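You operate a simulated robot arm through the tools that you are given. There is no shell and no other tool. Be economical: measure what you need, move in short steps, check, and stop when the job is done.

Carry out the task below with a simulated two-armed robot. There is one attempt and no reset: what you move stays moved.

## Task
Hang the clamp in slot 1 and carry the block to the assembly table in the grey tray.
Fine: loosen the clamp first.
Where things are to end (x, y in the base frame): grey tray within 0.05 m of [0, -1.46].

The check looks at the end state, three seconds after you hand in, the way a careful person would. Anything else that was tipped, shoved, dropped, spilled or broken makes it a failure.

## Robot
Two 7-joint arms with two-finger grippers on one trunk, on a base that drives. Base frame: it is fixed to the floor where the robot stands at the start and does not move with it; the origin is under the middle of the robot, x ahead of it, y to its left, z up. Readings come in m, rad, newtons and seconds.
The left shoulder is at the start at [0.03, 0.164, 1.206], the right one opposite. With the tool pointing down near the work surface each hand reaches from about 0.1 to 0.62 m from the robot's upright axis, wherever it stands, measured 20 degrees to its own side. Places, roughly: bar clamp [1, 1.5, 1]; grey tray (40x24x5 cm) [0.7, -0.1, 0.9]; inside of the grey tray [0.7, -0.1, 0.9]; slot one of the clamp rail [1, 0.6, 1]; top of the assembly table [0, -1.6, 0.9]. Payload 2.45 kg a hand.
The TCP of each hand is the grasp point between the finger pads, 0.026 m short of the fingertips. In the tool frame z runs along the fingers and y along their closing line. Largest opening 0.096 m; the body of the gripper starts 0.069 m behind the TCP.
Orientation is told as [roll, pitch, yaw] about the base's x, y, z axes, in that order, counted from this pose: with the fingers straight down and closing along the base's y, the tool's x points along the base's -x, its y along +y and its z along -z.

## Interface
- The arms move only by the tool step_arm. It takes "left_plan", "right_plan" or both (then of equal length, played together; a hand with none holds still); each is a list of rows, each a list of 6 numbers: the shift along the tool's x, y, z in units of 30 mm (1.0 is 30 mm), then the turn, a rotation vector about the tool's x, y, z in units of 5 degrees (1.0 is 5 degrees). In form: [[tx, ty, tz, wx, wy, wz], ...]. A call has 1 to 20 rows; each row shifts and turns the commanded pose from where the row before left it, along the tool's axes as they then stand. "left_grip" and "right_grip" are, for a hand that has rows, the gripper command, from -1 (fully open) to 1 (shut), values between in proportion, set as the call begins (left out, the last holds). A call with a number of a shift or a turn outside -1 to 1 is refused whole. A row lasts 0.2 s, in which the tool goes at most 0.05 m and 0.15 rad; a call with a longer step from one row to the next is refused whole, and so is a gripper value outside its range. A pose out of reach is approached as far as the arm can. The call stops where the force on the tool passes 50 N (or 10 N more than at its start, if that is more) or the arm is blocked; 0.2 s more then pass. Each finger halts on what it meets, pressing with about 28 N; the grip force reading is that of the motor and also rises with nothing between the fingers. The clock runs only during rows and for 0.2 s after the last one: add rows that do not move to give the fingers time. The reply holds the time, the measured pose of the TCP, the force on the tool along the base axes, the opening and the grip force, in the units named above and with some noise, with the torque about the TCP (base axes, N m) and any sound that the robot's microphone picked up.
- Cameras (640 x 400 px; columns grow to the right, rows downward): "scene" is now at [0.083, 0.0267, 1.6887]; the picture's right is [0.45, -0.89, 0.00], its down [-0.70, -0.35, -0.62] and it looks along [0.56, 0.28, -0.78] (base axes); focal length 291 px, centre (320, 200). "left" rides on the left gripper at [0.082, -0.003, -0.098] in its tool frame; the picture's right is [0.04, 1.00, 0.00], its down [-0.73, 0.03, -0.68] and it looks along [-0.68, 0.03, 0.73] (tool axes); focal length 256 px, centre (320, 200). "right" rides on the right gripper at [0.082, 0.003, -0.098] in its tool frame; the picture's right is [-0.04, 1.00, 0.00], its down [-0.73, -0.03, -0.68] and it looks along [-0.68, -0.03, 0.73] (tool axes); focal length 256 px, centre (320, 200). There is no depth. A picture from a camera that has moved, and an enlarged one, comes with that camera's place and axes in the base frame and with its lens. The place of the scene camera against the robot may be out by one fixed shift of up to 0.025 m in any direction.
- grab_frame(camera): a new picture of that camera. It takes no simulated time.
- raise_lower(by): slides the trunk up (or, below 0, down) by that many m; the arms and the scene camera ride with it, the base frame stays. It gives what a move gives, with no picture.
- base_move(legs): drives the robot by 1 to 6 legs, each [ahead, left, turn to the left] in m, m and rad, along the robot's own axes; the way and the turn of a leg run together, so that a leg with both is an arc; at most 1.5 m and 3.142 rad a leg. The arms and the cameras ride along, it lands a little off, and it stops where it bumps. It gives what a move gives.
- turn_head(pan, tilt): turns the head with the scene camera to pan (to the left, within 2.094 rad either way) and tilt (down, from -0.506 to 1.204), counted from straight ahead of the robot. It gives what a move gives.
- zoom(camera, box): a new picture of the part [left, top, right, bottom] of that camera's present view, enlarged. It takes no simulated time.
- close_job(): hands the job in; it is judged then, once.

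Go step by step. Nothing tells you exact positions but the pictures and the camera data: compare them with the known pose of the tool, close in by small moves and look again before you grip or let go. The budget is 120 turns and 108 pictures, counting those below and the enlarged ones. Unless the task says otherwise, let go and move clear before handing in.

The tools are called after "Emit:" as a command line: name --argument value ..., lists and objects as JSON in quotes. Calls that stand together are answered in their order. step_arm: Moves the arms, as the interface text tells. Its arguments: {"type":"object","properties":{"left_plan":{"type":"array","items":{"type":"array","items":{"type":"number"}}},"left_grip":{"type":"number"},"right_plan":{"type":"array","items":{"type":"array","items":{"type":"number"}}},"right_grip":{"type":"number"}},"required":[]} The other tools are called the same way: raise_lower (by) slides the trunk up or down; base_move (legs) drives the base; turn_head (pan, tilt) turns the head that bears the scene camera; grab_frame (camera) takes a picture; zoom (camera, box) takes an enlarged picture of a part of a camera's view; close_job () hands the job in.

At the start:

```text
clock: 0.0
left_position: [0.4505, 0.4357, 1.2955]
left_orientation: [-0.002, 0.002, -0.001]
left_wrist_force: [-0.5, 0.1, 1.0]
left_torque: [-0.01, 0.04, -0.02]
left_width: 0.0961
left_finger_force: 0.1
right_position: [0.381, -0.039, 1.3094]
right_orientation: [0.003, 0.002, -0.001]
right_wrist_force: [0.6, -0.3, -0.5]
right_torque: [-0.01, 0.0, 0.01]
right_width: 0.0959
right_finger_force: 0.1
trunk travel left (down, up): [-0.375, 0.192]
robot x, y, heading: [0.0032, -0.0015, -0.002]
head pan, tilt: [0.464, 0.897]
```

scene: 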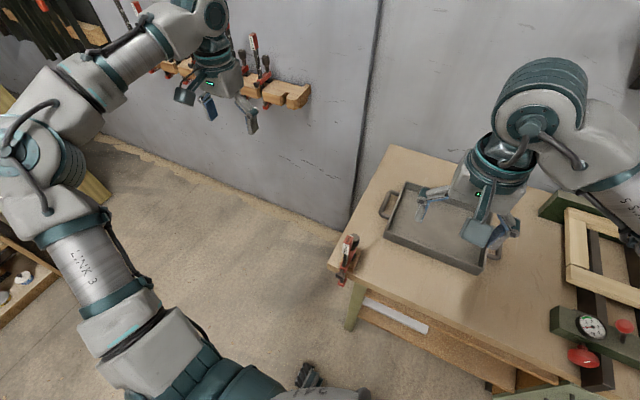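
right: 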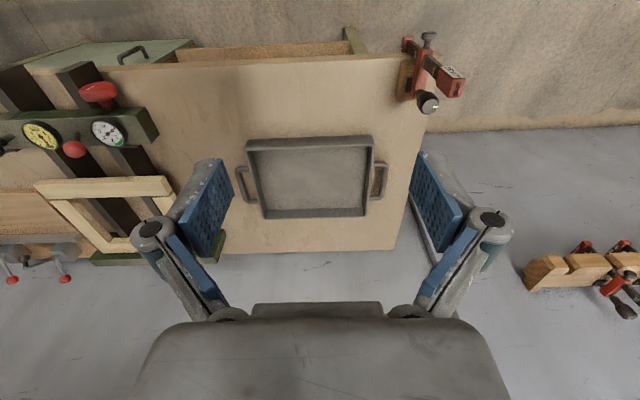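
left: 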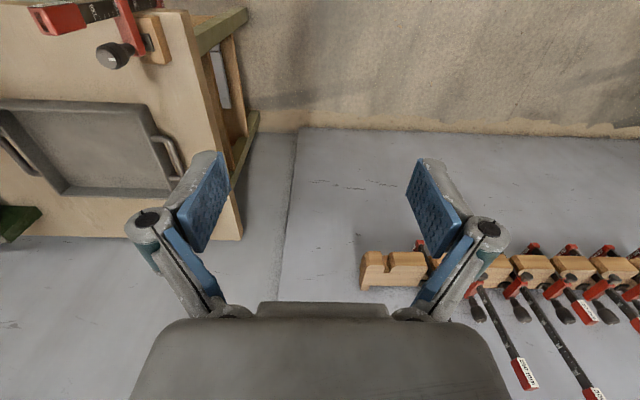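

I see a bench with the grey tray, a red clamp at the bench's left edge (perhaps holding a wooden block), and a clamp rail on the wall. I'll look closer first.

Emit:
zoom --camera "scene" --box '[280, 180, 440, 290]'

Emit:
zoom --camera "right" --box '[360, 10, 500, 130]'

Emit:
turn_head --pan 0.9 --tilt 0.5

```text
3.64 times, centred on (360, 235) of scene
camera zoom: at [0.083, 0.0267, 1.6887], right [0.45, -0.89, 0.0], down [-0.7, -0.35, -0.62], along [0.56, 0.28, -0.78], focal length 1058 px, centre (174, 73)
```

zoom: 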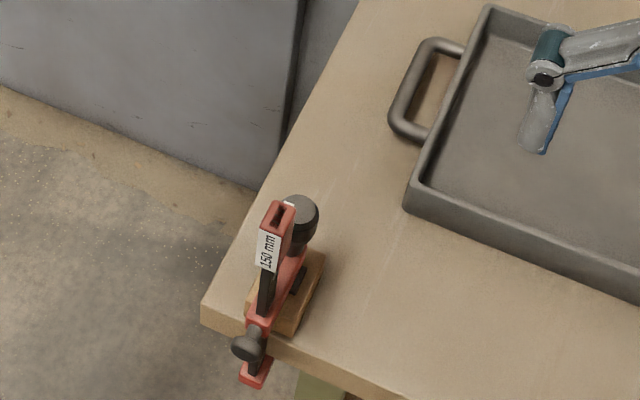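

```text
3.33 times, centred on (430, 70) of right
camera zoom: at [0.2999, -0.0355, 1.4089], right [0.04, 1.0, 0.0], down [0.73, -0.03, 0.68], along [0.68, -0.03, -0.73], focal length 853 px, centre (-47, 633)
```

zoom: 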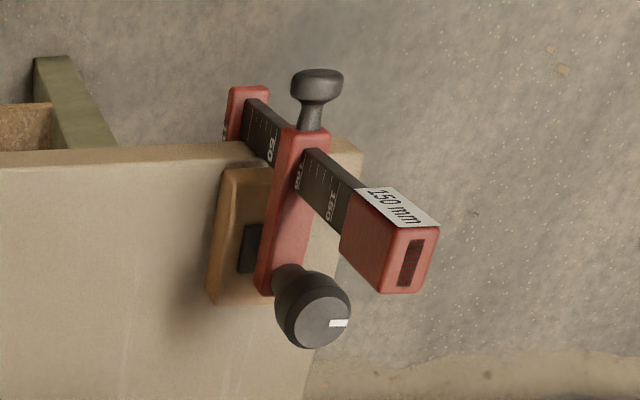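

```text
clock: 0.9
left_position: [0.4476, 0.4354, 1.2997]
left_orientation: [0.0, -0.002, 0.0]
left_wrist_force: [-0.4, 0.4, 0.2]
left_torque: [0.01, -0.01, 0.0]
left_width: 0.096
left_finger_force: 0.0
right_position: [0.3764, -0.04, 1.3109]
right_orientation: [0.001, -0.004, -0.002]
right_wrist_force: [-0.3, 1.3, -0.3]
right_torque: [0.0, 0.02, 0.0]
right_width: 0.0961
right_finger_force: 0.1
trunk travel left (down, up): [-0.375, 0.192]
robot x, y, heading: [0.0011, -0.0051, -0.003]
head pan, tilt: [0.901, 0.499]
```

The clamp on the bench corner grips a small wooden block. I'll check the rail and the rest of the room before choosing.

Emit:
grab_frame --camera "scene"

Emit:
turn_head --pan -1.4 --tilt 0.6

Emit:
grab_frame --camera "scene"

Emit:
turn_head --pan 0.9 --tilt 0.3

Emit:
zoom --camera "scene" --box '[160, 80, 560, 330]'

```text
102 pictures are left
camera scene: at [0.0714, 0.0641, 1.7222], right [0.78, -0.62, 0.0], down [-0.3, -0.38, -0.88], along [0.54, 0.69, -0.48], focal length 291 px, centre (320, 200)
```

scene: 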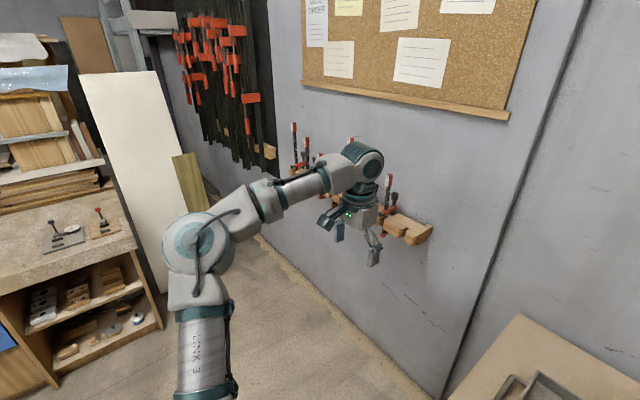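

```text
clock: 3.0
left_position: [0.4468, 0.4343, 1.2979]
left_orientation: [0.0, -0.002, 0.001]
left_wrist_force: [0.6, -0.2, 0.0]
left_torque: [0.01, 0.0, 0.01]
left_width: 0.0958
left_finger_force: 0.1
right_position: [0.3781, -0.0405, 1.3109]
right_orientation: [0.002, -0.002, -0.002]
right_wrist_force: [-0.2, -1.0, -1.2]
right_torque: [0.0, -0.02, -0.01]
right_width: 0.0961
right_finger_force: 0.0
trunk travel left (down, up): [-0.375, 0.192]
robot x, y, heading: [0.0018, 0.0016, 0.0]
head pan, tilt: [-1.4, 0.6]
```

```text
101 pictures are left
camera scene: at [0.0303, -0.0943, 1.7136], right [-0.99, -0.17, 0.0], down [-0.1, 0.56, -0.83], along [0.14, -0.81, -0.56], focal length 291 px, centre (320, 200)
```

scene: 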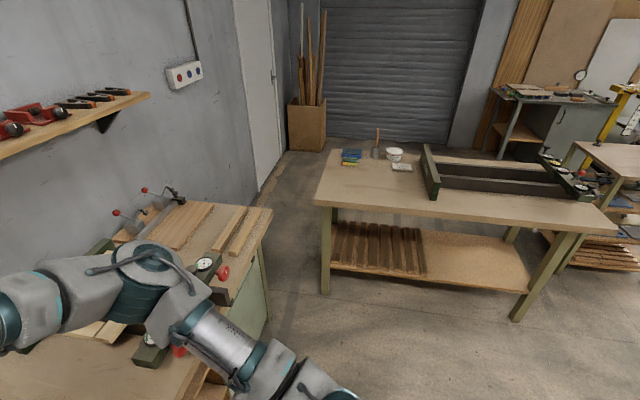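

```text
clock: 5.2
left_position: [0.4482, 0.4348, 1.2991]
left_orientation: [0.0, -0.001, 0.0]
left_wrist_force: [-0.1, 0.4, -0.2]
left_torque: [0.03, 0.02, 0.0]
left_width: 0.096
left_finger_force: 0.2
right_position: [0.3784, -0.0403, 1.3117]
right_orientation: [0.001, -0.001, -0.001]
right_wrist_force: [0.1, 0.2, 0.4]
right_torque: [-0.03, 0.0, -0.05]
right_width: 0.096
right_finger_force: 0.1
trunk travel left (down, up): [-0.375, 0.192]
robot x, y, heading: [-0.0023, 0.0019, 0.002]
head pan, tilt: [0.901, 0.3]
```

```text
1.60 times, centred on (360, 205) of scene
camera zoom: at [0.0734, 0.0661, 1.7406], right [0.78, -0.62, 0.0], down [-0.19, -0.23, -0.95], along [0.59, 0.75, -0.3], focal length 466 px, centre (256, 192)
```

zoom: 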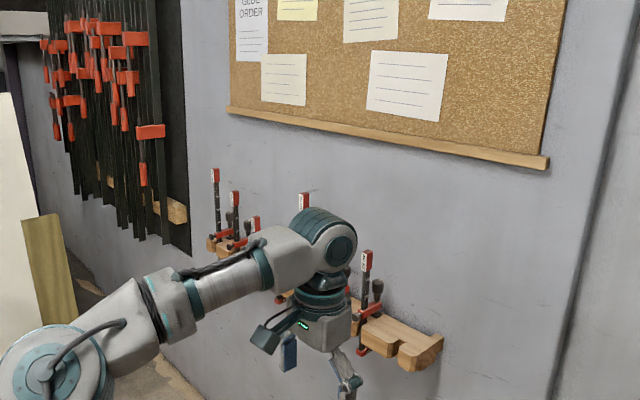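

The assembly table is at -y and the rail shows a free end slot at the near end. I'll look closely at the rail through the left wrist camera.

Emit:
zoom --camera "left" --box '[340, 220, 640, 400]'

Emit:
step_arm --left_plan '[[0.8, 1, -1, 0, 0, 0], [0.8, 1, -1, 0, 0, 0], [0.5, 1, -1, 0, 0, 0], [0.5, 1, -0.5, 0, 0, 0], [0.5, 1, 0, 0, 0, 0], [0, 1, 0, 0, 0, 0]]'

Emit:
grab_frame --camera "left"

Emit:
grab_frame --camera "scene"

```text
2.13 times, centred on (490, 310) of left
camera zoom: at [0.3654, 0.4315, 1.3961], right [-0.04, 1.0, 0.0], down [0.73, 0.03, 0.68], along [0.68, 0.03, -0.73], focal length 546 px, centre (-43, -35)
```

zoom: 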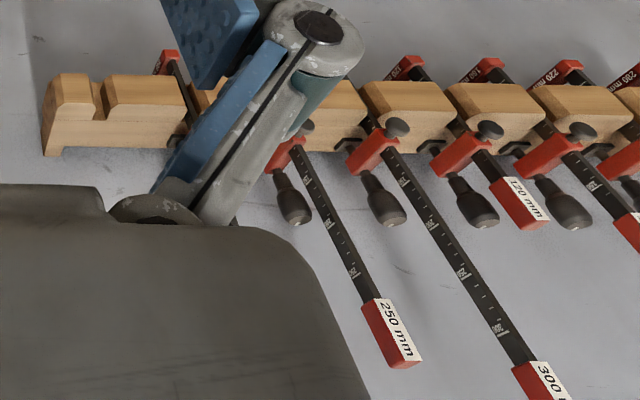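

```text
clock: 6.5
left_position: [0.3571, 0.6194, 1.4033]
left_orientation: [-0.001, 0.001, 0.001]
left_wrist_force: [0.7, 0.7, 0.4]
left_torque: [-0.03, 0.01, 0.01]
left_width: 0.0958
left_finger_force: 0.1
right_position: [0.3802, -0.039, 1.3102]
right_orientation: [0.0, -0.001, -0.001]
right_wrist_force: [0.5, 0.1, 0.0]
right_torque: [0.02, 0.0, 0.01]
right_width: 0.096
right_finger_force: 0.0
trunk travel left (down, up): [-0.375, 0.192]
robot x, y, heading: [-0.0005, -0.0012, 0.001]
head pan, tilt: [0.901, 0.3]
```

```text
98 pictures are left
camera left: at [0.2757, 0.6162, 1.5005], right [-0.04, 1.0, 0.0], down [0.73, 0.03, 0.68], along [0.68, 0.03, -0.73], focal length 256 px, centre (320, 200)
```

left: 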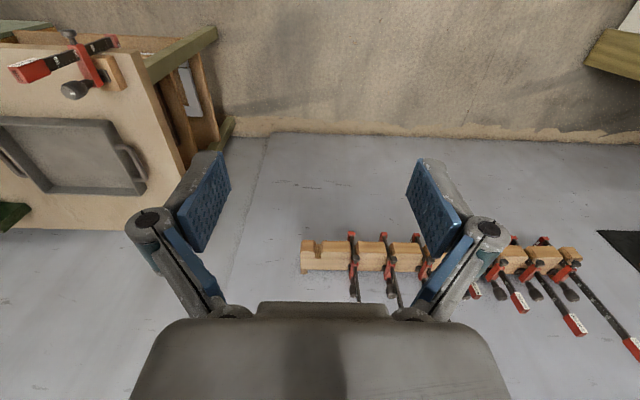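

```text
97 pictures are left
camera scene: at [0.0756, 0.0692, 1.7404], right [0.78, -0.62, 0.0], down [-0.19, -0.24, -0.95], along [0.59, 0.75, -0.3], focal length 291 px, centre (320, 200)
```

scene: 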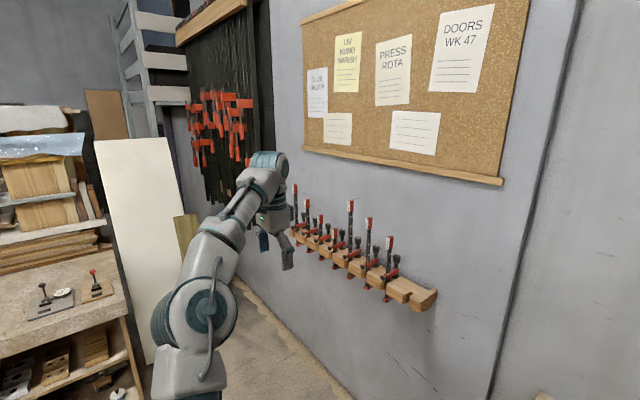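

Emit:
zoom --camera "scene" --box '[280, 170, 450, 320]'

Emit:
zoom --camera "left" --box '[285, 215, 435, 315]'

Emit:
zoom --camera "left" --box '[0, 0, 160, 200]'

```text
2.67 times, centred on (365, 245) of scene
camera zoom: at [0.0756, 0.0692, 1.7404], right [0.78, -0.62, 0.0], down [-0.19, -0.24, -0.95], along [0.59, 0.75, -0.3], focal length 776 px, centre (200, 80)
```

zoom: 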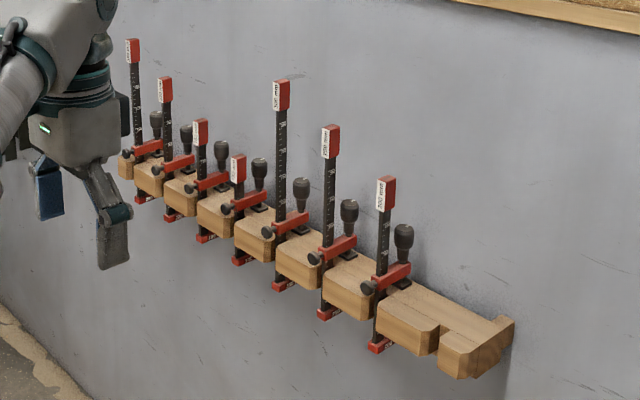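

```text
4.00 times, centred on (360, 265) of left
camera zoom: at [0.2757, 0.6162, 1.5005], right [-0.04, 1.0, 0.0], down [0.73, 0.03, 0.68], along [0.68, 0.03, -0.73], focal length 1024 px, centre (160, -60)
```

zoom: 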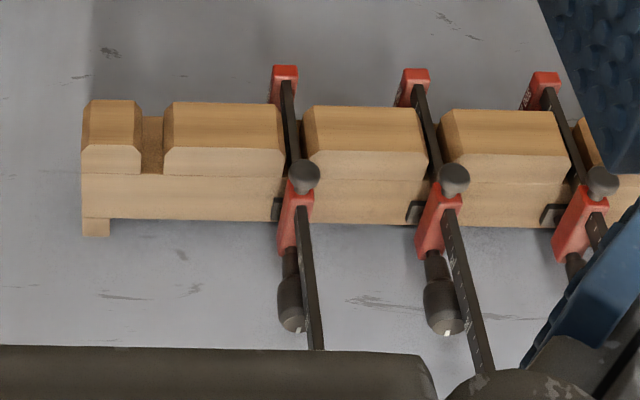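

```text
2.00 times, centred on (80, 100) of left
camera zoom: at [0.2757, 0.6162, 1.5005], right [-0.04, 1.0, 0.0], down [0.73, 0.03, 0.68], along [0.68, 0.03, -0.73], focal length 512 px, centre (800, 400)
```

zoom: 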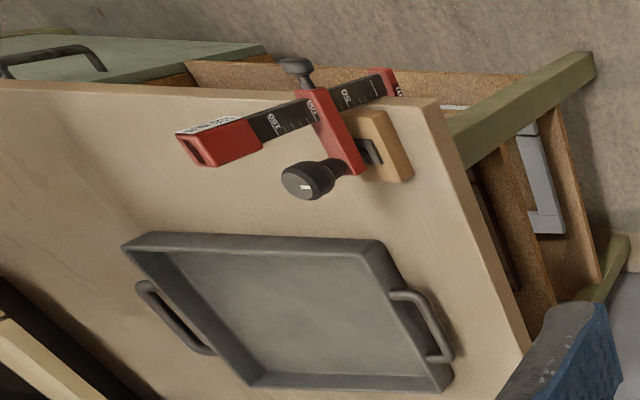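

The task clamp is the 150 mm one on the bench corner: knob top near (0.483, 0.142, 0.990), bar top near (0.43, 0.14, 1.063), jaws pointing +x as on the rail. I'll move the right hand aside and bring the left hand above for a close look.

Emit:
step_arm --left_plan '[[-0.1, -1, 0.3, 0, 0, 0], [-0.1, -1, 0.3, 0, 0, 0], [-0.1, -1, 0.3, 0, 0, 0], [-0.1, -1, 0.3, 0, 0, 0], [-0.1, -1, 0.3, 0, 0, 0], [-0.1, -1, 0.3, 0, 0, 0], [-0.1, -1, 0.3, 0, 0, 0], [-0.1, -1, 0.3, 0, 0, 0], [-0.1, -1, 0.3, 0, 0, 0], [-0.1, -1, 0.3, 0, 0, 0], [-0.1, -1, 0.3, 0, 0, 0], [-0.1, -1, 0.3, 0, 0, 0], [-0.1, -1, 0.3, 0, 0, 0], [-0.1, -1, 0.3, 0, 0, 0], [-0.1, -1, 0.3, 0, 0, 0], [-0.1, -0.9, 0.3, 0, 0, 0]]' --right_plan '[[0, -1, 0, 0, 0, 0], [0, -1, 0, 0, 0, 0], [0, -1, 0, 0, 0, 0], [0, -1, 0, 0, 0, 0], [0, -1, 0, 0, 0, 0], [0, -1, 0, 0, 0, 0], [0, -1, 0, 0, 0, 0], [0, -1, 0, 0, 0, 0], [0, -1, 0, 0, 0, 0], [0, -1, 0, 0, 0, 0], [0, 0, 0, 0, 0, 0], [0, 0, 0, 0, 0, 0], [0, 0, 0, 0, 0, 0], [0, 0, 0, 0, 0, 0], [0, 0, 0, 0, 0, 0], [0, 0, 0, 0, 0, 0]]'

Emit:
grab_frame --camera "left"

Emit:
turn_head --pan 0.3 --tilt 0.9

Emit:
grab_frame --camera "scene"

```text
clock: 9.9
left_position: [0.4048, 0.1368, 1.2579]
left_orientation: [0.002, -0.001, 0.002]
left_wrist_force: [0.1, 0.2, -0.3]
left_torque: [0.01, 0.03, -0.02]
left_width: 0.096
left_finger_force: 0.1
right_position: [0.3781, -0.3483, 1.3081]
right_orientation: [0.005, 0.0, -0.002]
right_wrist_force: [0.0, -0.4, -0.2]
right_torque: [0.01, 0.04, -0.02]
right_width: 0.096
right_finger_force: 0.0
trunk travel left (down, up): [-0.375, 0.192]
robot x, y, heading: [-0.0011, 0.0046, 0.003]
head pan, tilt: [0.901, 0.3]
```

```text
93 pictures are left
camera left: at [0.3218, 0.1327, 1.356], right [-0.04, 1.0, 0.0], down [0.73, 0.03, 0.68], along [0.68, 0.03, -0.73], focal length 256 px, centre (320, 200)
```

left: 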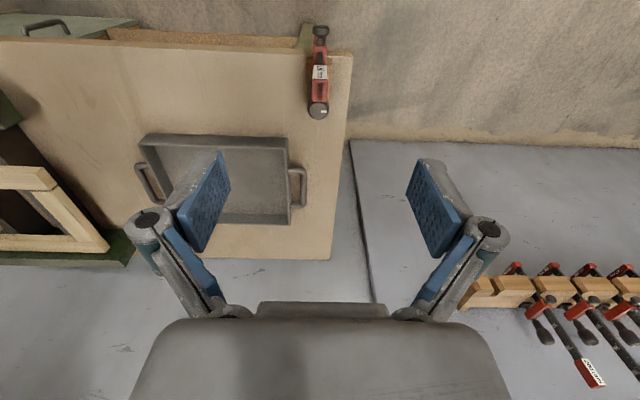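

```text
clock: 10.9
left_position: [0.4011, 0.137, 1.2592]
left_orientation: [0.002, -0.002, 0.0]
left_wrist_force: [0.0, 0.0, 0.7]
left_torque: [0.02, 0.0, -0.02]
left_width: 0.0959
left_finger_force: 0.0
right_position: [0.3767, -0.3467, 1.3096]
right_orientation: [0.003, -0.002, -0.003]
right_wrist_force: [-0.4, 0.3, -0.1]
right_torque: [0.0, -0.01, -0.01]
right_width: 0.096
right_finger_force: 0.0
trunk travel left (down, up): [-0.375, 0.192]
robot x, y, heading: [0.0014, 0.0034, -0.004]
head pan, tilt: [0.3, 0.901]
```

```text
92 pictures are left
camera scene: at [0.0864, 0.01, 1.6886], right [0.3, -0.95, 0.0], down [-0.75, -0.23, -0.62], along [0.59, 0.19, -0.78], focal length 291 px, centre (320, 200)
```

scene: 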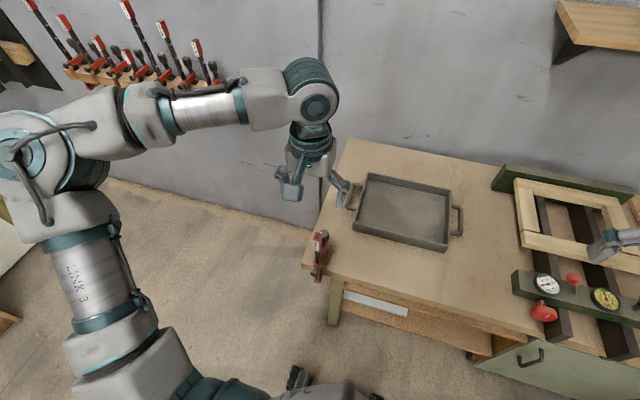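

Emit:
zoom --camera "left" --box '[280, 15, 360, 135]'

Emit:
zoom --camera "scene" --box '[285, 215, 365, 295]'

```text
3.33 times, centred on (320, 75) of left
camera zoom: at [0.3199, 0.1337, 1.3566], right [-0.04, 1.0, 0.0], down [0.73, 0.03, 0.68], along [0.68, 0.03, -0.73], focal length 853 px, centre (320, 617)
```

zoom: 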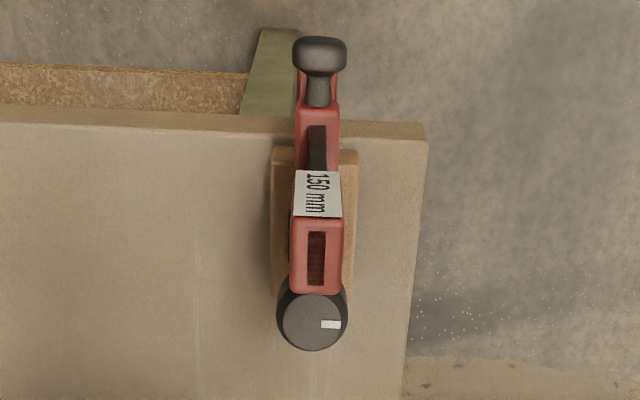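

```text
5.00 times, centred on (325, 255) of scene
camera zoom: at [0.0864, 0.01, 1.6886], right [0.3, -0.95, 0.0], down [-0.75, -0.23, -0.62], along [0.59, 0.19, -0.78], focal length 1455 px, centre (295, -75)
```

zoom: 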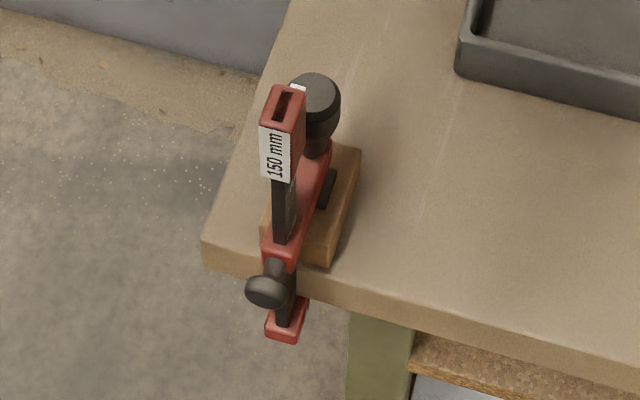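

The knob's white mark points +y. I'll go above the knob with a partly open hand turned -45° in yaw, and check before descending.

Emit:
step_arm --left_plan '[[-0.455, 0.02, 1, 0, 0, 0], [-0.455, 0.02, 1, 0, 0, 0], [-0.455, 0.02, 1, 0, 0, 0], [-0.455, 0.02, 1, 0, 0, 0], [-0.455, 0.02, 1, 0, 0, 0], [-0.455, 0, 0.95, 0, 0, 0], [0, 0, 0, 0, 0, 1], [0, 0, 0, 0, 0, 1], [0, 0, 0, 0, 0, 1], [0, 0, 0, 0, 0, 1], [0, 0, 0, 0, 0, 1], [0, 0, 0, 0, 0, 1], [0, 0, 0, 0, 0, 1], [0, 0, 0, 0, 0, 1], [0, 0, 0, 0, 0, 1], [0, 0, 0, 0, 0, 0]]' --left_grip -0.3

Emit:
grab_frame --camera "left"

Emit:
zoom --camera "scene" --box '[260, 130, 420, 290]'

```text
clock: 14.3
left_position: [0.4854, 0.1399, 1.0805]
left_orientation: [0.001, 0.0, -0.788]
left_wrist_force: [0.5, 0.4, -0.6]
left_torque: [0.03, 0.01, 0.01]
left_width: 0.0624
left_finger_force: 0.0
right_position: [0.3763, -0.3458, 1.3077]
right_orientation: [0.003, -0.002, -0.002]
right_wrist_force: [0.9, 0.0, -0.5]
right_torque: [-0.01, 0.03, -0.01]
right_width: 0.0964
right_finger_force: 0.1
trunk travel left (down, up): [-0.375, 0.192]
robot x, y, heading: [0.0001, -0.0001, -0.003]
head pan, tilt: [0.3, 0.901]
```

```text
89 pictures are left
camera left: at [0.4249, 0.194, 1.1789], right [0.68, 0.73, 0.0], down [0.54, -0.5, 0.68], along [0.5, -0.46, -0.73], focal length 256 px, centre (320, 200)
```

left: 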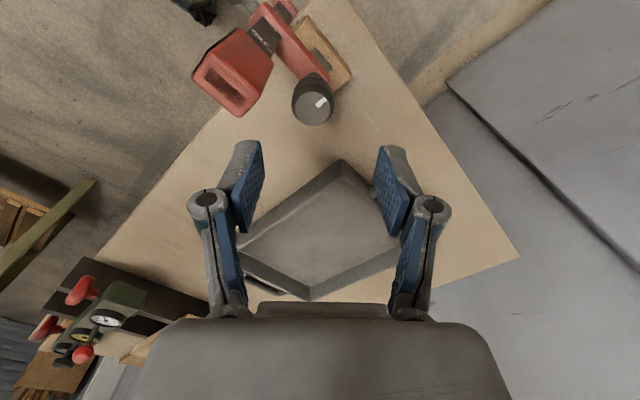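

```text
2.50 times, centred on (340, 210) of scene
camera zoom: at [0.0873, 0.0098, 1.6885], right [0.3, -0.96, 0.0], down [-0.75, -0.23, -0.62], along [0.59, 0.18, -0.79], focal length 728 px, centre (270, 175)
```

zoom: 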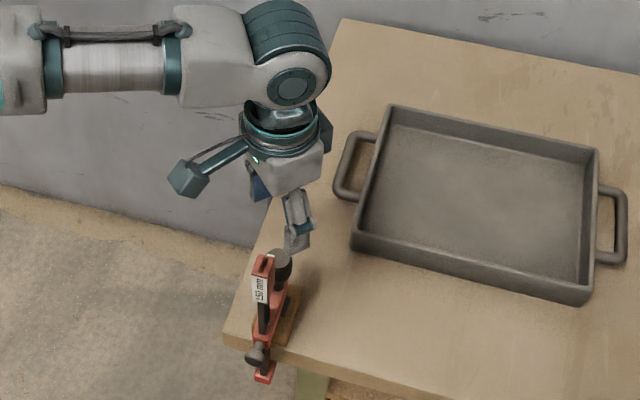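

Aligned with the knob within a few mm. Descend so that the fingertips straddle the upper knob, then close.

Emit:
step_arm --left_plan '[[0.08, -0.1, 0.9, 0, 0, 0], [0, 0, 0.9, 0, 0, 0], [0, 0, 0.88, 0, 0, 0], [0, 0, 0, 0, 0, 0]]'

Emit:
grab_frame --camera "left"

```text
clock: 15.3
left_position: [0.4788, 0.1425, 1.0029]
left_orientation: [0.003, -0.004, -0.785]
left_wrist_force: [0.6, 0.1, -0.5]
left_torque: [0.02, 0.02, -0.04]
left_width: 0.0624
left_finger_force: 0.0
left hand out of reach, approached as far as the arm can: row 3
right_position: [0.3769, -0.3459, 1.3086]
right_orientation: [0.004, -0.004, -0.001]
right_wrist_force: [-0.7, -0.5, 0.3]
right_torque: [-0.01, 0.0, 0.0]
right_width: 0.0957
right_finger_force: 0.0
trunk travel left (down, up): [-0.375, 0.192]
robot x, y, heading: [-0.0013, -0.0015, -0.0]
head pan, tilt: [0.3, 0.901]
```

```text
87 pictures are left
camera left: at [0.418, 0.1984, 1.0997], right [0.68, 0.73, 0.0], down [0.54, -0.5, 0.68], along [0.5, -0.46, -0.73], focal length 256 px, centre (320, 200)
```

left: 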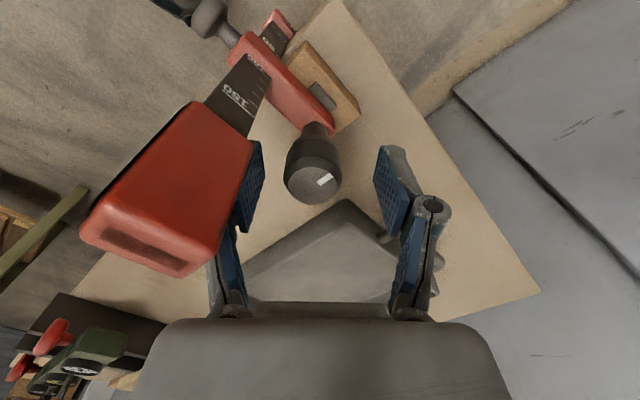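

The knob is centred between the fingers, but the arm is near its reach limit. I'll back up, lower the trunk, and come down again.

Emit:
step_arm --left_plan '[[0, 0, -1, 0, 0, 0], [0, 0, -1, 0, 0, 0], [0, 0, -1, 0, 0, 0], [0, 0, -1, 0, 0, 0], [0, 0, -1, 0, 0, 0], [0, 0, -1, 0, 0, 0], [0, 0, -0.5, 0, 0, 0]]'

Emit:
raise_lower --by -0.15

```text
clock: 16.9
left_position: [0.4787, 0.1427, 1.1985]
left_orientation: [0.003, 0.001, -0.785]
left_wrist_force: [-0.3, -0.1, 0.2]
left_torque: [0.01, -0.03, 0.01]
left_width: 0.0623
left_finger_force: 0.0
right_position: [0.3772, -0.3476, 1.3084]
right_orientation: [0.005, -0.003, -0.001]
right_wrist_force: [-0.4, -0.4, 0.4]
right_torque: [0.01, -0.01, -0.01]
right_width: 0.0961
right_finger_force: 0.0
trunk travel left (down, up): [-0.375, 0.192]
robot x, y, heading: [0.0007, 0.0001, -0.007]
head pan, tilt: [0.3, 0.901]
```

```text
clock: 18.7
left_position: [0.4764, 0.1433, 1.0486]
left_orientation: [0.005, -0.001, -0.785]
left_wrist_force: [-0.2, 0.3, 0.7]
left_torque: [0.01, -0.02, -0.02]
left_width: 0.0624
left_finger_force: 0.1
right_position: [0.3757, -0.3418, 1.161]
right_orientation: [0.004, -0.003, -0.001]
right_wrist_force: [0.0, 0.2, 0.3]
right_torque: [-0.01, 0.0, 0.0]
right_width: 0.0959
right_finger_force: 0.1
trunk travel left (down, up): [-0.225, 0.342]
robot x, y, heading: [-0.0015, -0.002, 0.002]
head pan, tilt: [0.3, 0.901]
```

Emit:
step_arm --left_plan '[[-0.2, 0, 0.8, 0, 0, 0], [0, 0, 0.85, 0, 0, 0], [0, 0, 0, 0, 0, 0]]'

Emit:
step_arm --left_plan '[[0, 0, 0, 0, 0, 0], [0, 0, 0, 0, 0, 0], [0, 0, 0, 0, 0, 0]]' --left_grip 1

Emit:
grab_frame --camera "left"

```text
clock: 19.5
left_position: [0.4823, 0.1404, 0.9968]
left_orientation: [0.0, 0.002, -0.785]
left_wrist_force: [0.1, -0.4, -0.3]
left_torque: [0.01, 0.02, 0.02]
left_width: 0.0624
left_finger_force: 0.0
right_position: [0.3775, -0.3427, 1.16]
right_orientation: [0.004, -0.003, -0.003]
right_wrist_force: [0.7, 0.3, 0.1]
right_torque: [0.01, 0.02, 0.0]
right_width: 0.0959
right_finger_force: 0.1
trunk travel left (down, up): [-0.225, 0.342]
robot x, y, heading: [-0.0005, 0.0013, 0.004]
head pan, tilt: [0.3, 0.901]
```

```text
clock: 20.3
left_position: [0.4814, 0.1382, 0.9977]
left_orientation: [0.001, -0.001, -0.787]
left_wrist_force: [-5.8, -5.1, -0.2]
left_torque: [-0.42, 0.24, 0.03]
left_width: 0.0313
left_finger_force: 27.7
right_position: [0.377, -0.3431, 1.1597]
right_orientation: [0.006, -0.003, 0.001]
right_wrist_force: [-0.3, 0.2, -0.5]
right_torque: [-0.02, -0.02, -0.01]
right_width: 0.0958
right_finger_force: 0.1
trunk travel left (down, up): [-0.225, 0.342]
robot x, y, heading: [-0.0006, 0.0002, 0.002]
head pan, tilt: [0.3, 0.901]
```

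```text
86 pictures are left
camera left: at [0.4211, 0.1936, 1.0947], right [0.68, 0.73, 0.0], down [0.54, -0.5, 0.68], along [0.5, -0.46, -0.73], focal length 256 px, centre (320, 200)
```

left: 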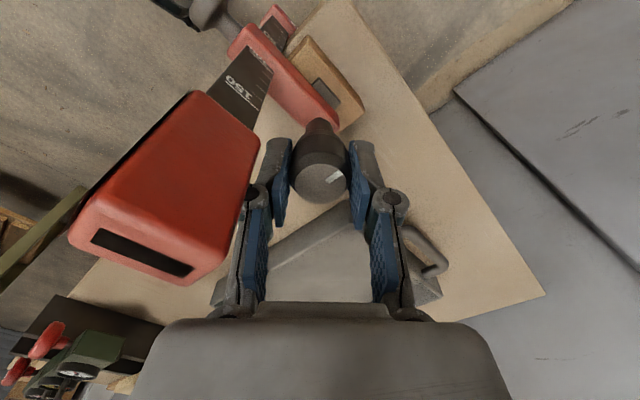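

Knob gripped (31 mm). Now turn it counter-clockwise (loosening), first a partial stroke to check the resistance.

Emit:
step_arm --left_plan '[[0, 0, 0, 0, 0, -1], [0, 0, 0, 0, 0, -1], [0, 0, 0, 0, 0, -1], [0, 0, 0, 0, 0, -1], [0, 0, 0, 0, 0, -1], [0, 0, 0, 0, 0, -1]]'

Emit:
grab_frame --camera "left"

```text
clock: 21.7
left_position: [0.4827, 0.1389, 0.9974]
left_orientation: [0.003, 0.001, -0.26]
left_wrist_force: [-10.9, -2.4, -11.5]
left_torque: [0.0, 0.52, 0.02]
left_width: 0.0309
left_finger_force: 28.3
right_position: [0.3783, -0.3425, 1.1593]
right_orientation: [0.004, -0.002, -0.002]
right_wrist_force: [-0.7, -1.2, -0.3]
right_torque: [-0.01, 0.0, -0.03]
right_width: 0.0962
right_finger_force: 0.0
trunk travel left (down, up): [-0.225, 0.342]
robot x, y, heading: [-0.0012, -0.0011, -0.0]
head pan, tilt: [0.3, 0.901]
```

```text
85 pictures are left
camera left: at [0.4022, 0.1564, 1.0952], right [0.22, 0.98, 0.0], down [0.72, -0.16, 0.68], along [0.66, -0.15, -0.74], focal length 256 px, centre (320, 200)
```

left: 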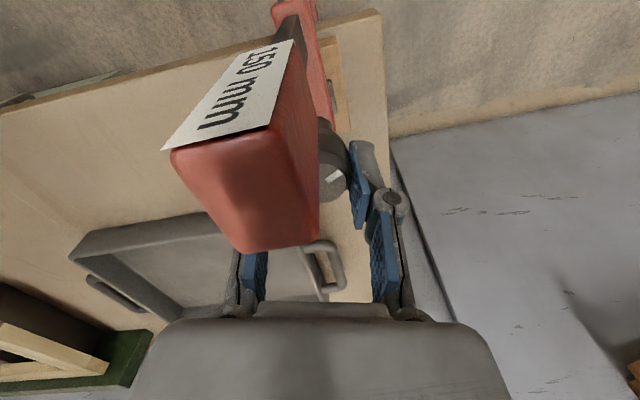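

Emit:
step_arm --left_plan '[[0, 0, 0, 0, 0, -1], [0, 0, 0, 0, 0, -1], [0, 0, 0, 0, 0, -1]]'

Emit:
step_arm --left_plan '[[0, 0, 0, 0, 0, -1], [0, 0, 0, 0, 0, -1], [0, 0, 0, 0, 0, -1]]'

Emit:
grab_frame --camera "left"

Emit:
zoom --camera "scene" --box '[260, 130, 420, 290]'

```text
clock: 22.5
left_position: [0.4827, 0.1382, 0.9983]
left_orientation: [0.0, -0.006, 0.001]
left_wrist_force: [-0.5, -0.6, 0.4]
left_torque: [0.07, -0.12, 0.02]
left_width: 0.0307
left_finger_force: 28.8
right_position: [0.379, -0.3431, 1.1597]
right_orientation: [0.004, -0.001, 0.0]
right_wrist_force: [0.3, 0.1, 0.9]
right_torque: [0.01, 0.02, 0.01]
right_width: 0.0959
right_finger_force: 0.0
trunk travel left (down, up): [-0.225, 0.342]
robot x, y, heading: [-0.0014, -0.0015, 0.003]
head pan, tilt: [0.3, 0.901]
```

```text
clock: 23.3
left_position: [0.4808, 0.1381, 0.9978]
left_orientation: [0.001, -0.002, 0.266]
left_wrist_force: [1.9, -1.4, -0.3]
left_torque: [-0.07, -0.42, -0.03]
left_width: 0.0308
left_finger_force: 28.1
right_position: [0.377, -0.3437, 1.1595]
right_orientation: [0.004, -0.001, -0.001]
right_wrist_force: [0.2, 0.3, 0.8]
right_torque: [-0.01, 0.01, -0.01]
right_width: 0.096
right_finger_force: 0.0
trunk travel left (down, up): [-0.225, 0.342]
robot x, y, heading: [-0.001, 0.0007, 0.001]
head pan, tilt: [0.3, 0.901]
```

```text
84 pictures are left
camera left: at [0.4036, 0.1135, 1.0956], right [-0.3, 0.95, 0.0], down [0.7, 0.22, 0.68], along [0.65, 0.2, -0.73], focal length 256 px, centre (320, 200)
```

left: 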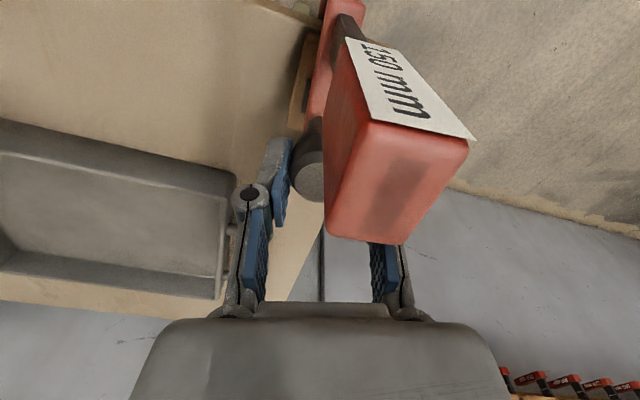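

```text
2.50 times, centred on (340, 210) of scene
camera zoom: at [0.1693, 0.0096, 1.5357], right [0.3, -0.96, 0.0], down [-0.75, -0.23, -0.62], along [0.59, 0.18, -0.79], focal length 728 px, centre (270, 175)
```

zoom: 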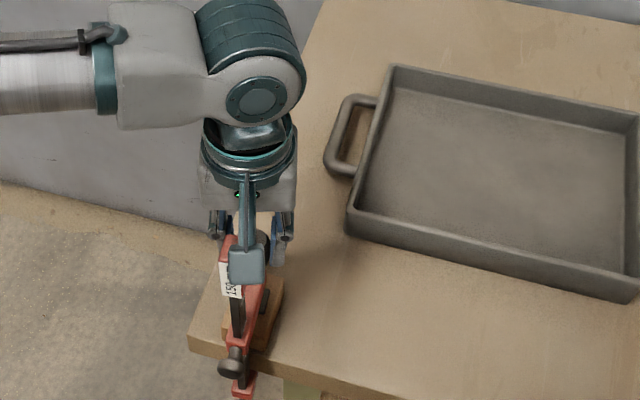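

Emit:
step_arm --left_plan '[[0, 0, 0, 0, 0, -1], [0, 0, 0, 0, 0, -1], [0, 0, 0, 0, 0, -1], [0, 0, 0, 0, 0, -1], [0, 0, 0, 0, 0, -1], [0, 0, 0, 0, 0, -1]]'

Emit:
grab_frame --camera "left"

Emit:
zoom --camera "right" --box '[320, 0, 640, 200]'

```text
clock: 24.7
left_position: [0.4814, 0.1389, 0.997]
left_orientation: [-0.001, -0.001, 0.787]
left_wrist_force: [-0.9, 2.0, 0.5]
left_torque: [0.37, 0.0, -0.05]
left_width: 0.0308
left_finger_force: 27.8
right_position: [0.3772, -0.3426, 1.16]
right_orientation: [0.004, -0.002, -0.003]
right_wrist_force: [0.0, -1.2, -0.2]
right_torque: [0.02, 0.01, 0.03]
right_width: 0.0959
right_finger_force: 0.0
trunk travel left (down, up): [-0.225, 0.342]
robot x, y, heading: [0.0001, 0.0017, -0.001]
head pan, tilt: [0.3, 0.901]
```

```text
82 pictures are left
camera left: at [0.4258, 0.0785, 1.0954], right [-0.74, 0.68, 0.0], down [0.5, 0.54, 0.68], along [0.46, 0.5, -0.73], focal length 256 px, centre (320, 200)
```

left: 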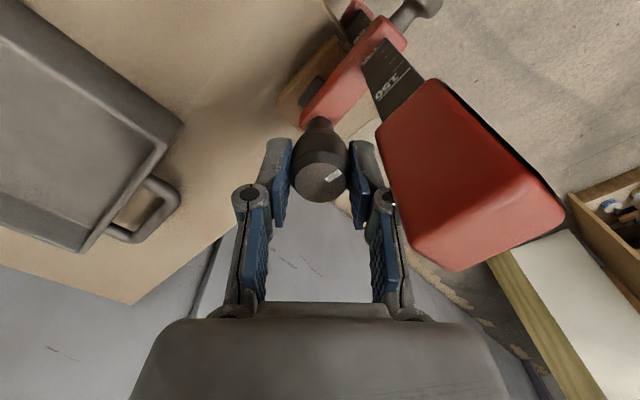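

```text
2.00 times, centred on (480, 100) of right
camera zoom: at [0.2959, -0.339, 1.2587], right [0.04, 1.0, 0.0], down [0.73, -0.03, 0.68], along [0.68, -0.03, -0.73], focal length 512 px, centre (0, 400)
```

zoom: 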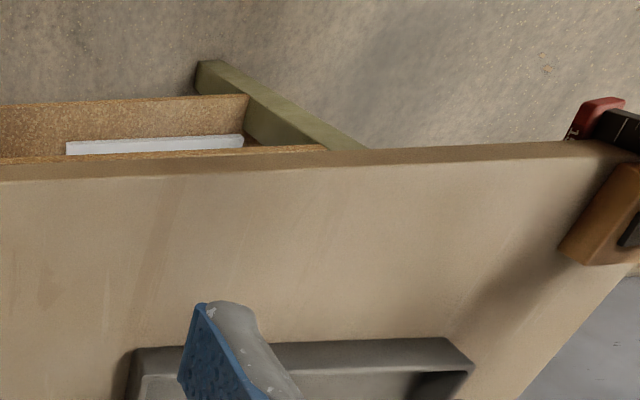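

Knob has turned 90° and resistance fell. I'll regrip for another 90° stroke.

Emit:
step_arm --left_plan '[[0, 0, 0, 0, 0, 0], [0, 0, 0, 0, 0, 0]]' --left_grip -0.3

Emit:
step_arm --left_plan '[[0, 0, -1, 0, 0, 0], [0, 0, 0, 0, 0, 1], [0, 0, 0, 0, 0, 1], [0, 0, 0, 0, 0, 1], [0, 0, 0, 0, 0, 1], [0, 0, 0, 0, 0, 1], [0, 0, 0, 0, 0, 1], [0, 0, 0, 0, 0, 1], [0, 0, 0, 0, 0, 1], [0, 0, 0, 0, 0, 1], [0, 0, 0, 0, 0, 1], [0, 0, 0, 0, 0, 1], [0, 0, 0, 0, 0, 1], [0, 0, 0, 0, 0, 1], [0, 0, 0, 0, 0, 1], [0, 0, 0, 0, 0, 1], [0, 0, 0, 0, 0, 1], [0, 0, 0, 0, 0, 1], [0, 0, 0, 0, 0, 1], [0, 0, 0, 0, 0, 0]]'

Emit:
grab_frame --camera "left"

```text
clock: 25.3
left_position: [0.4822, 0.1368, 0.9994]
left_orientation: [0.0, -0.002, 0.785]
left_wrist_force: [0.0, 0.2, -0.1]
left_torque: [-0.01, -0.01, -0.01]
left_width: 0.0622
left_finger_force: 0.0
right_position: [0.3784, -0.3433, 1.16]
right_orientation: [0.006, -0.002, -0.002]
right_wrist_force: [0.7, 0.0, 0.5]
right_torque: [0.0, 0.05, 0.0]
right_width: 0.0959
right_finger_force: 0.1
trunk travel left (down, up): [-0.225, 0.342]
robot x, y, heading: [-0.0004, 0.0033, -0.001]
head pan, tilt: [0.3, 0.901]
```

```text
clock: 29.5
left_position: [0.482, 0.1391, 1.0282]
left_orientation: [0.003, 0.0, -0.788]
left_wrist_force: [0.3, -0.5, 0.1]
left_torque: [0.01, 0.01, 0.01]
left_width: 0.0626
left_finger_force: 0.0
right_position: [0.3767, -0.3428, 1.1587]
right_orientation: [0.004, -0.003, -0.001]
right_wrist_force: [0.4, 0.2, -0.5]
right_torque: [0.03, -0.02, 0.0]
right_width: 0.096
right_finger_force: 0.0
trunk travel left (down, up): [-0.225, 0.342]
robot x, y, heading: [-0.0006, -0.0028, -0.003]
head pan, tilt: [0.3, 0.901]
```

```text
80 pictures are left
camera left: at [0.4219, 0.1945, 1.1257], right [0.68, 0.73, 0.0], down [0.54, -0.5, 0.68], along [0.5, -0.46, -0.73], focal length 256 px, centre (320, 200)
```

left: 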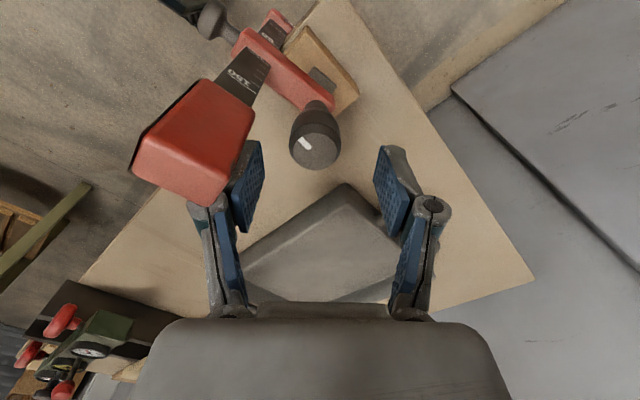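

Mark has rotated 90° counter-clockwise as intended. Second stroke.

Emit:
step_arm --left_plan '[[0, 0, 1, 0, 0, 0], [0, 0, 0, 0, 0, 0]]'

Emit:
step_arm --left_plan '[[0, 0, 0, 0, 0, 0], [0, 0, 0, 0, 0, 0], [0, 0, 0, 0, 0, -1], [0, 0, 0, 0, 0, -1], [0, 0, 0, 0, 0, -1], [0, 0, 0, 0, 0, -1], [0, 0, 0, 0, 0, -1], [0, 0, 0, 0, 0, -1], [0, 0, 0, 0, 0, -1], [0, 0, 0, 0, 0, -1], [0, 0, 0, 0, 0, -1], [0, 0, 0, 0, 0, -1], [0, 0, 0, 0, 0, -1], [0, 0, 0, 0, 0, -1], [0, 0, 0, 0, 0, -1], [0, 0, 0, 0, 0, -1], [0, 0, 0, 0, 0, -1], [0, 0, 0, 0, 0, -1], [0, 0, 0, 0, 0, -1], [0, 0, 0, 0, 0, -1]]' --left_grip 1

Emit:
step_arm --left_plan '[[0, 0, 0, 0, 0, 0], [0, 0, 0, 0, 0, 0]]' --left_grip -0.3

Emit:
step_arm --left_plan '[[0, 0, -1, 0, 0, 0], [0, 0, -1, 0, 0, 0], [0, 0, -1, 0, 0, 0], [0, 0, 0, 0, 0, 0]]'

Emit:
grab_frame --camera "left"

```text
clock: 30.1
left_position: [0.4829, 0.1407, 0.9993]
left_orientation: [0.003, -0.001, -0.787]
left_wrist_force: [0.4, 0.2, 0.4]
left_torque: [0.01, -0.04, -0.03]
left_width: 0.0623
left_finger_force: 0.0
right_position: [0.3771, -0.343, 1.16]
right_orientation: [0.004, 0.0, -0.001]
right_wrist_force: [-0.4, 0.4, 0.1]
right_torque: [0.02, -0.04, 0.01]
right_width: 0.0962
right_finger_force: 0.0
trunk travel left (down, up): [-0.225, 0.342]
robot x, y, heading: [-0.0008, -0.0011, 0.005]
head pan, tilt: [0.3, 0.901]
```

```text
clock: 34.3
left_position: [0.4812, 0.1383, 0.9993]
left_orientation: [0.001, -0.002, 0.787]
left_wrist_force: [-8.5, -2.9, -0.7]
left_torque: [-0.32, 0.67, -0.01]
left_width: 0.0311
left_finger_force: 28.2
right_position: [0.3775, -0.344, 1.159]
right_orientation: [0.006, -0.002, -0.001]
right_wrist_force: [0.8, 0.3, 0.4]
right_torque: [-0.01, 0.02, -0.01]
right_width: 0.0961
right_finger_force: 0.0
trunk travel left (down, up): [-0.225, 0.342]
robot x, y, heading: [0.0033, -0.0002, 0.001]
head pan, tilt: [0.3, 0.901]
```

```text
clock: 34.9
left_position: [0.4822, 0.1384, 0.999]
left_orientation: [-0.003, -0.004, 0.785]
left_wrist_force: [-0.8, 0.2, 0.1]
left_torque: [-0.01, -0.03, 0.0]
left_width: 0.0625
left_finger_force: 0.1
right_position: [0.3768, -0.3424, 1.1596]
right_orientation: [0.003, -0.002, -0.002]
right_wrist_force: [-0.1, -0.5, 0.6]
right_torque: [-0.01, 0.01, 0.01]
right_width: 0.0961
right_finger_force: 0.1
trunk travel left (down, up): [-0.225, 0.342]
robot x, y, heading: [-0.0031, 0.0012, -0.002]
head pan, tilt: [0.3, 0.901]
```

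```text
clock: 35.9
left_position: [0.4807, 0.1388, 1.0881]
left_orientation: [-0.002, -0.003, 0.789]
left_wrist_force: [-0.8, -0.4, 0.1]
left_torque: [-0.01, -0.01, 0.01]
left_width: 0.0624
left_finger_force: 0.1
right_position: [0.3774, -0.343, 1.1587]
right_orientation: [0.005, -0.002, -0.002]
right_wrist_force: [0.8, -0.5, 0.3]
right_torque: [0.0, -0.04, -0.03]
right_width: 0.0964
right_finger_force: 0.1
trunk travel left (down, up): [-0.225, 0.342]
robot x, y, heading: [0.0003, -0.0026, 0.004]
head pan, tilt: [0.3, 0.901]
```

```text
79 pictures are left
camera left: at [0.4254, 0.0781, 1.1856], right [-0.74, 0.68, 0.0], down [0.5, 0.54, 0.68], along [0.46, 0.5, -0.73], focal length 256 px, centre (320, 200)
```

left: 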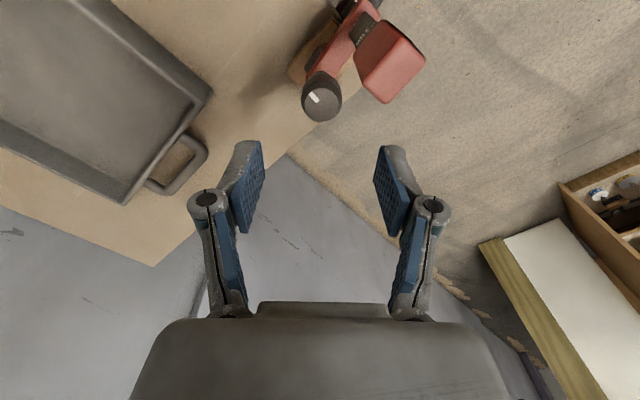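

Emit:
zoom --camera "left" --box '[270, 0, 430, 130]'

Emit:
zoom --camera "scene" --box '[290, 220, 350, 290]'

```text
3.08 times, centred on (350, 65) of left
camera zoom: at [0.4254, 0.0781, 1.1856], right [-0.74, 0.68, 0.0], down [0.5, 0.54, 0.68], along [0.46, 0.5, -0.73], focal length 788 px, centre (228, 615)
```

zoom: 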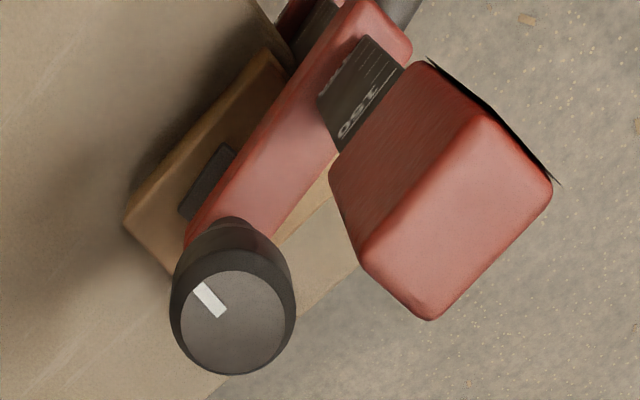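

```text
5.71 times, centred on (320, 255) of scene
camera zoom: at [0.1685, 0.0099, 1.5358], right [0.3, -0.96, 0.0], down [-0.75, -0.23, -0.62], along [0.59, 0.18, -0.79], focal length 1663 px, centre (320, -114)
```

zoom: 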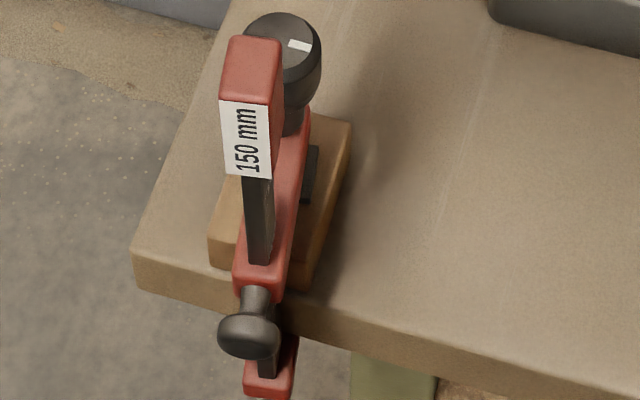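

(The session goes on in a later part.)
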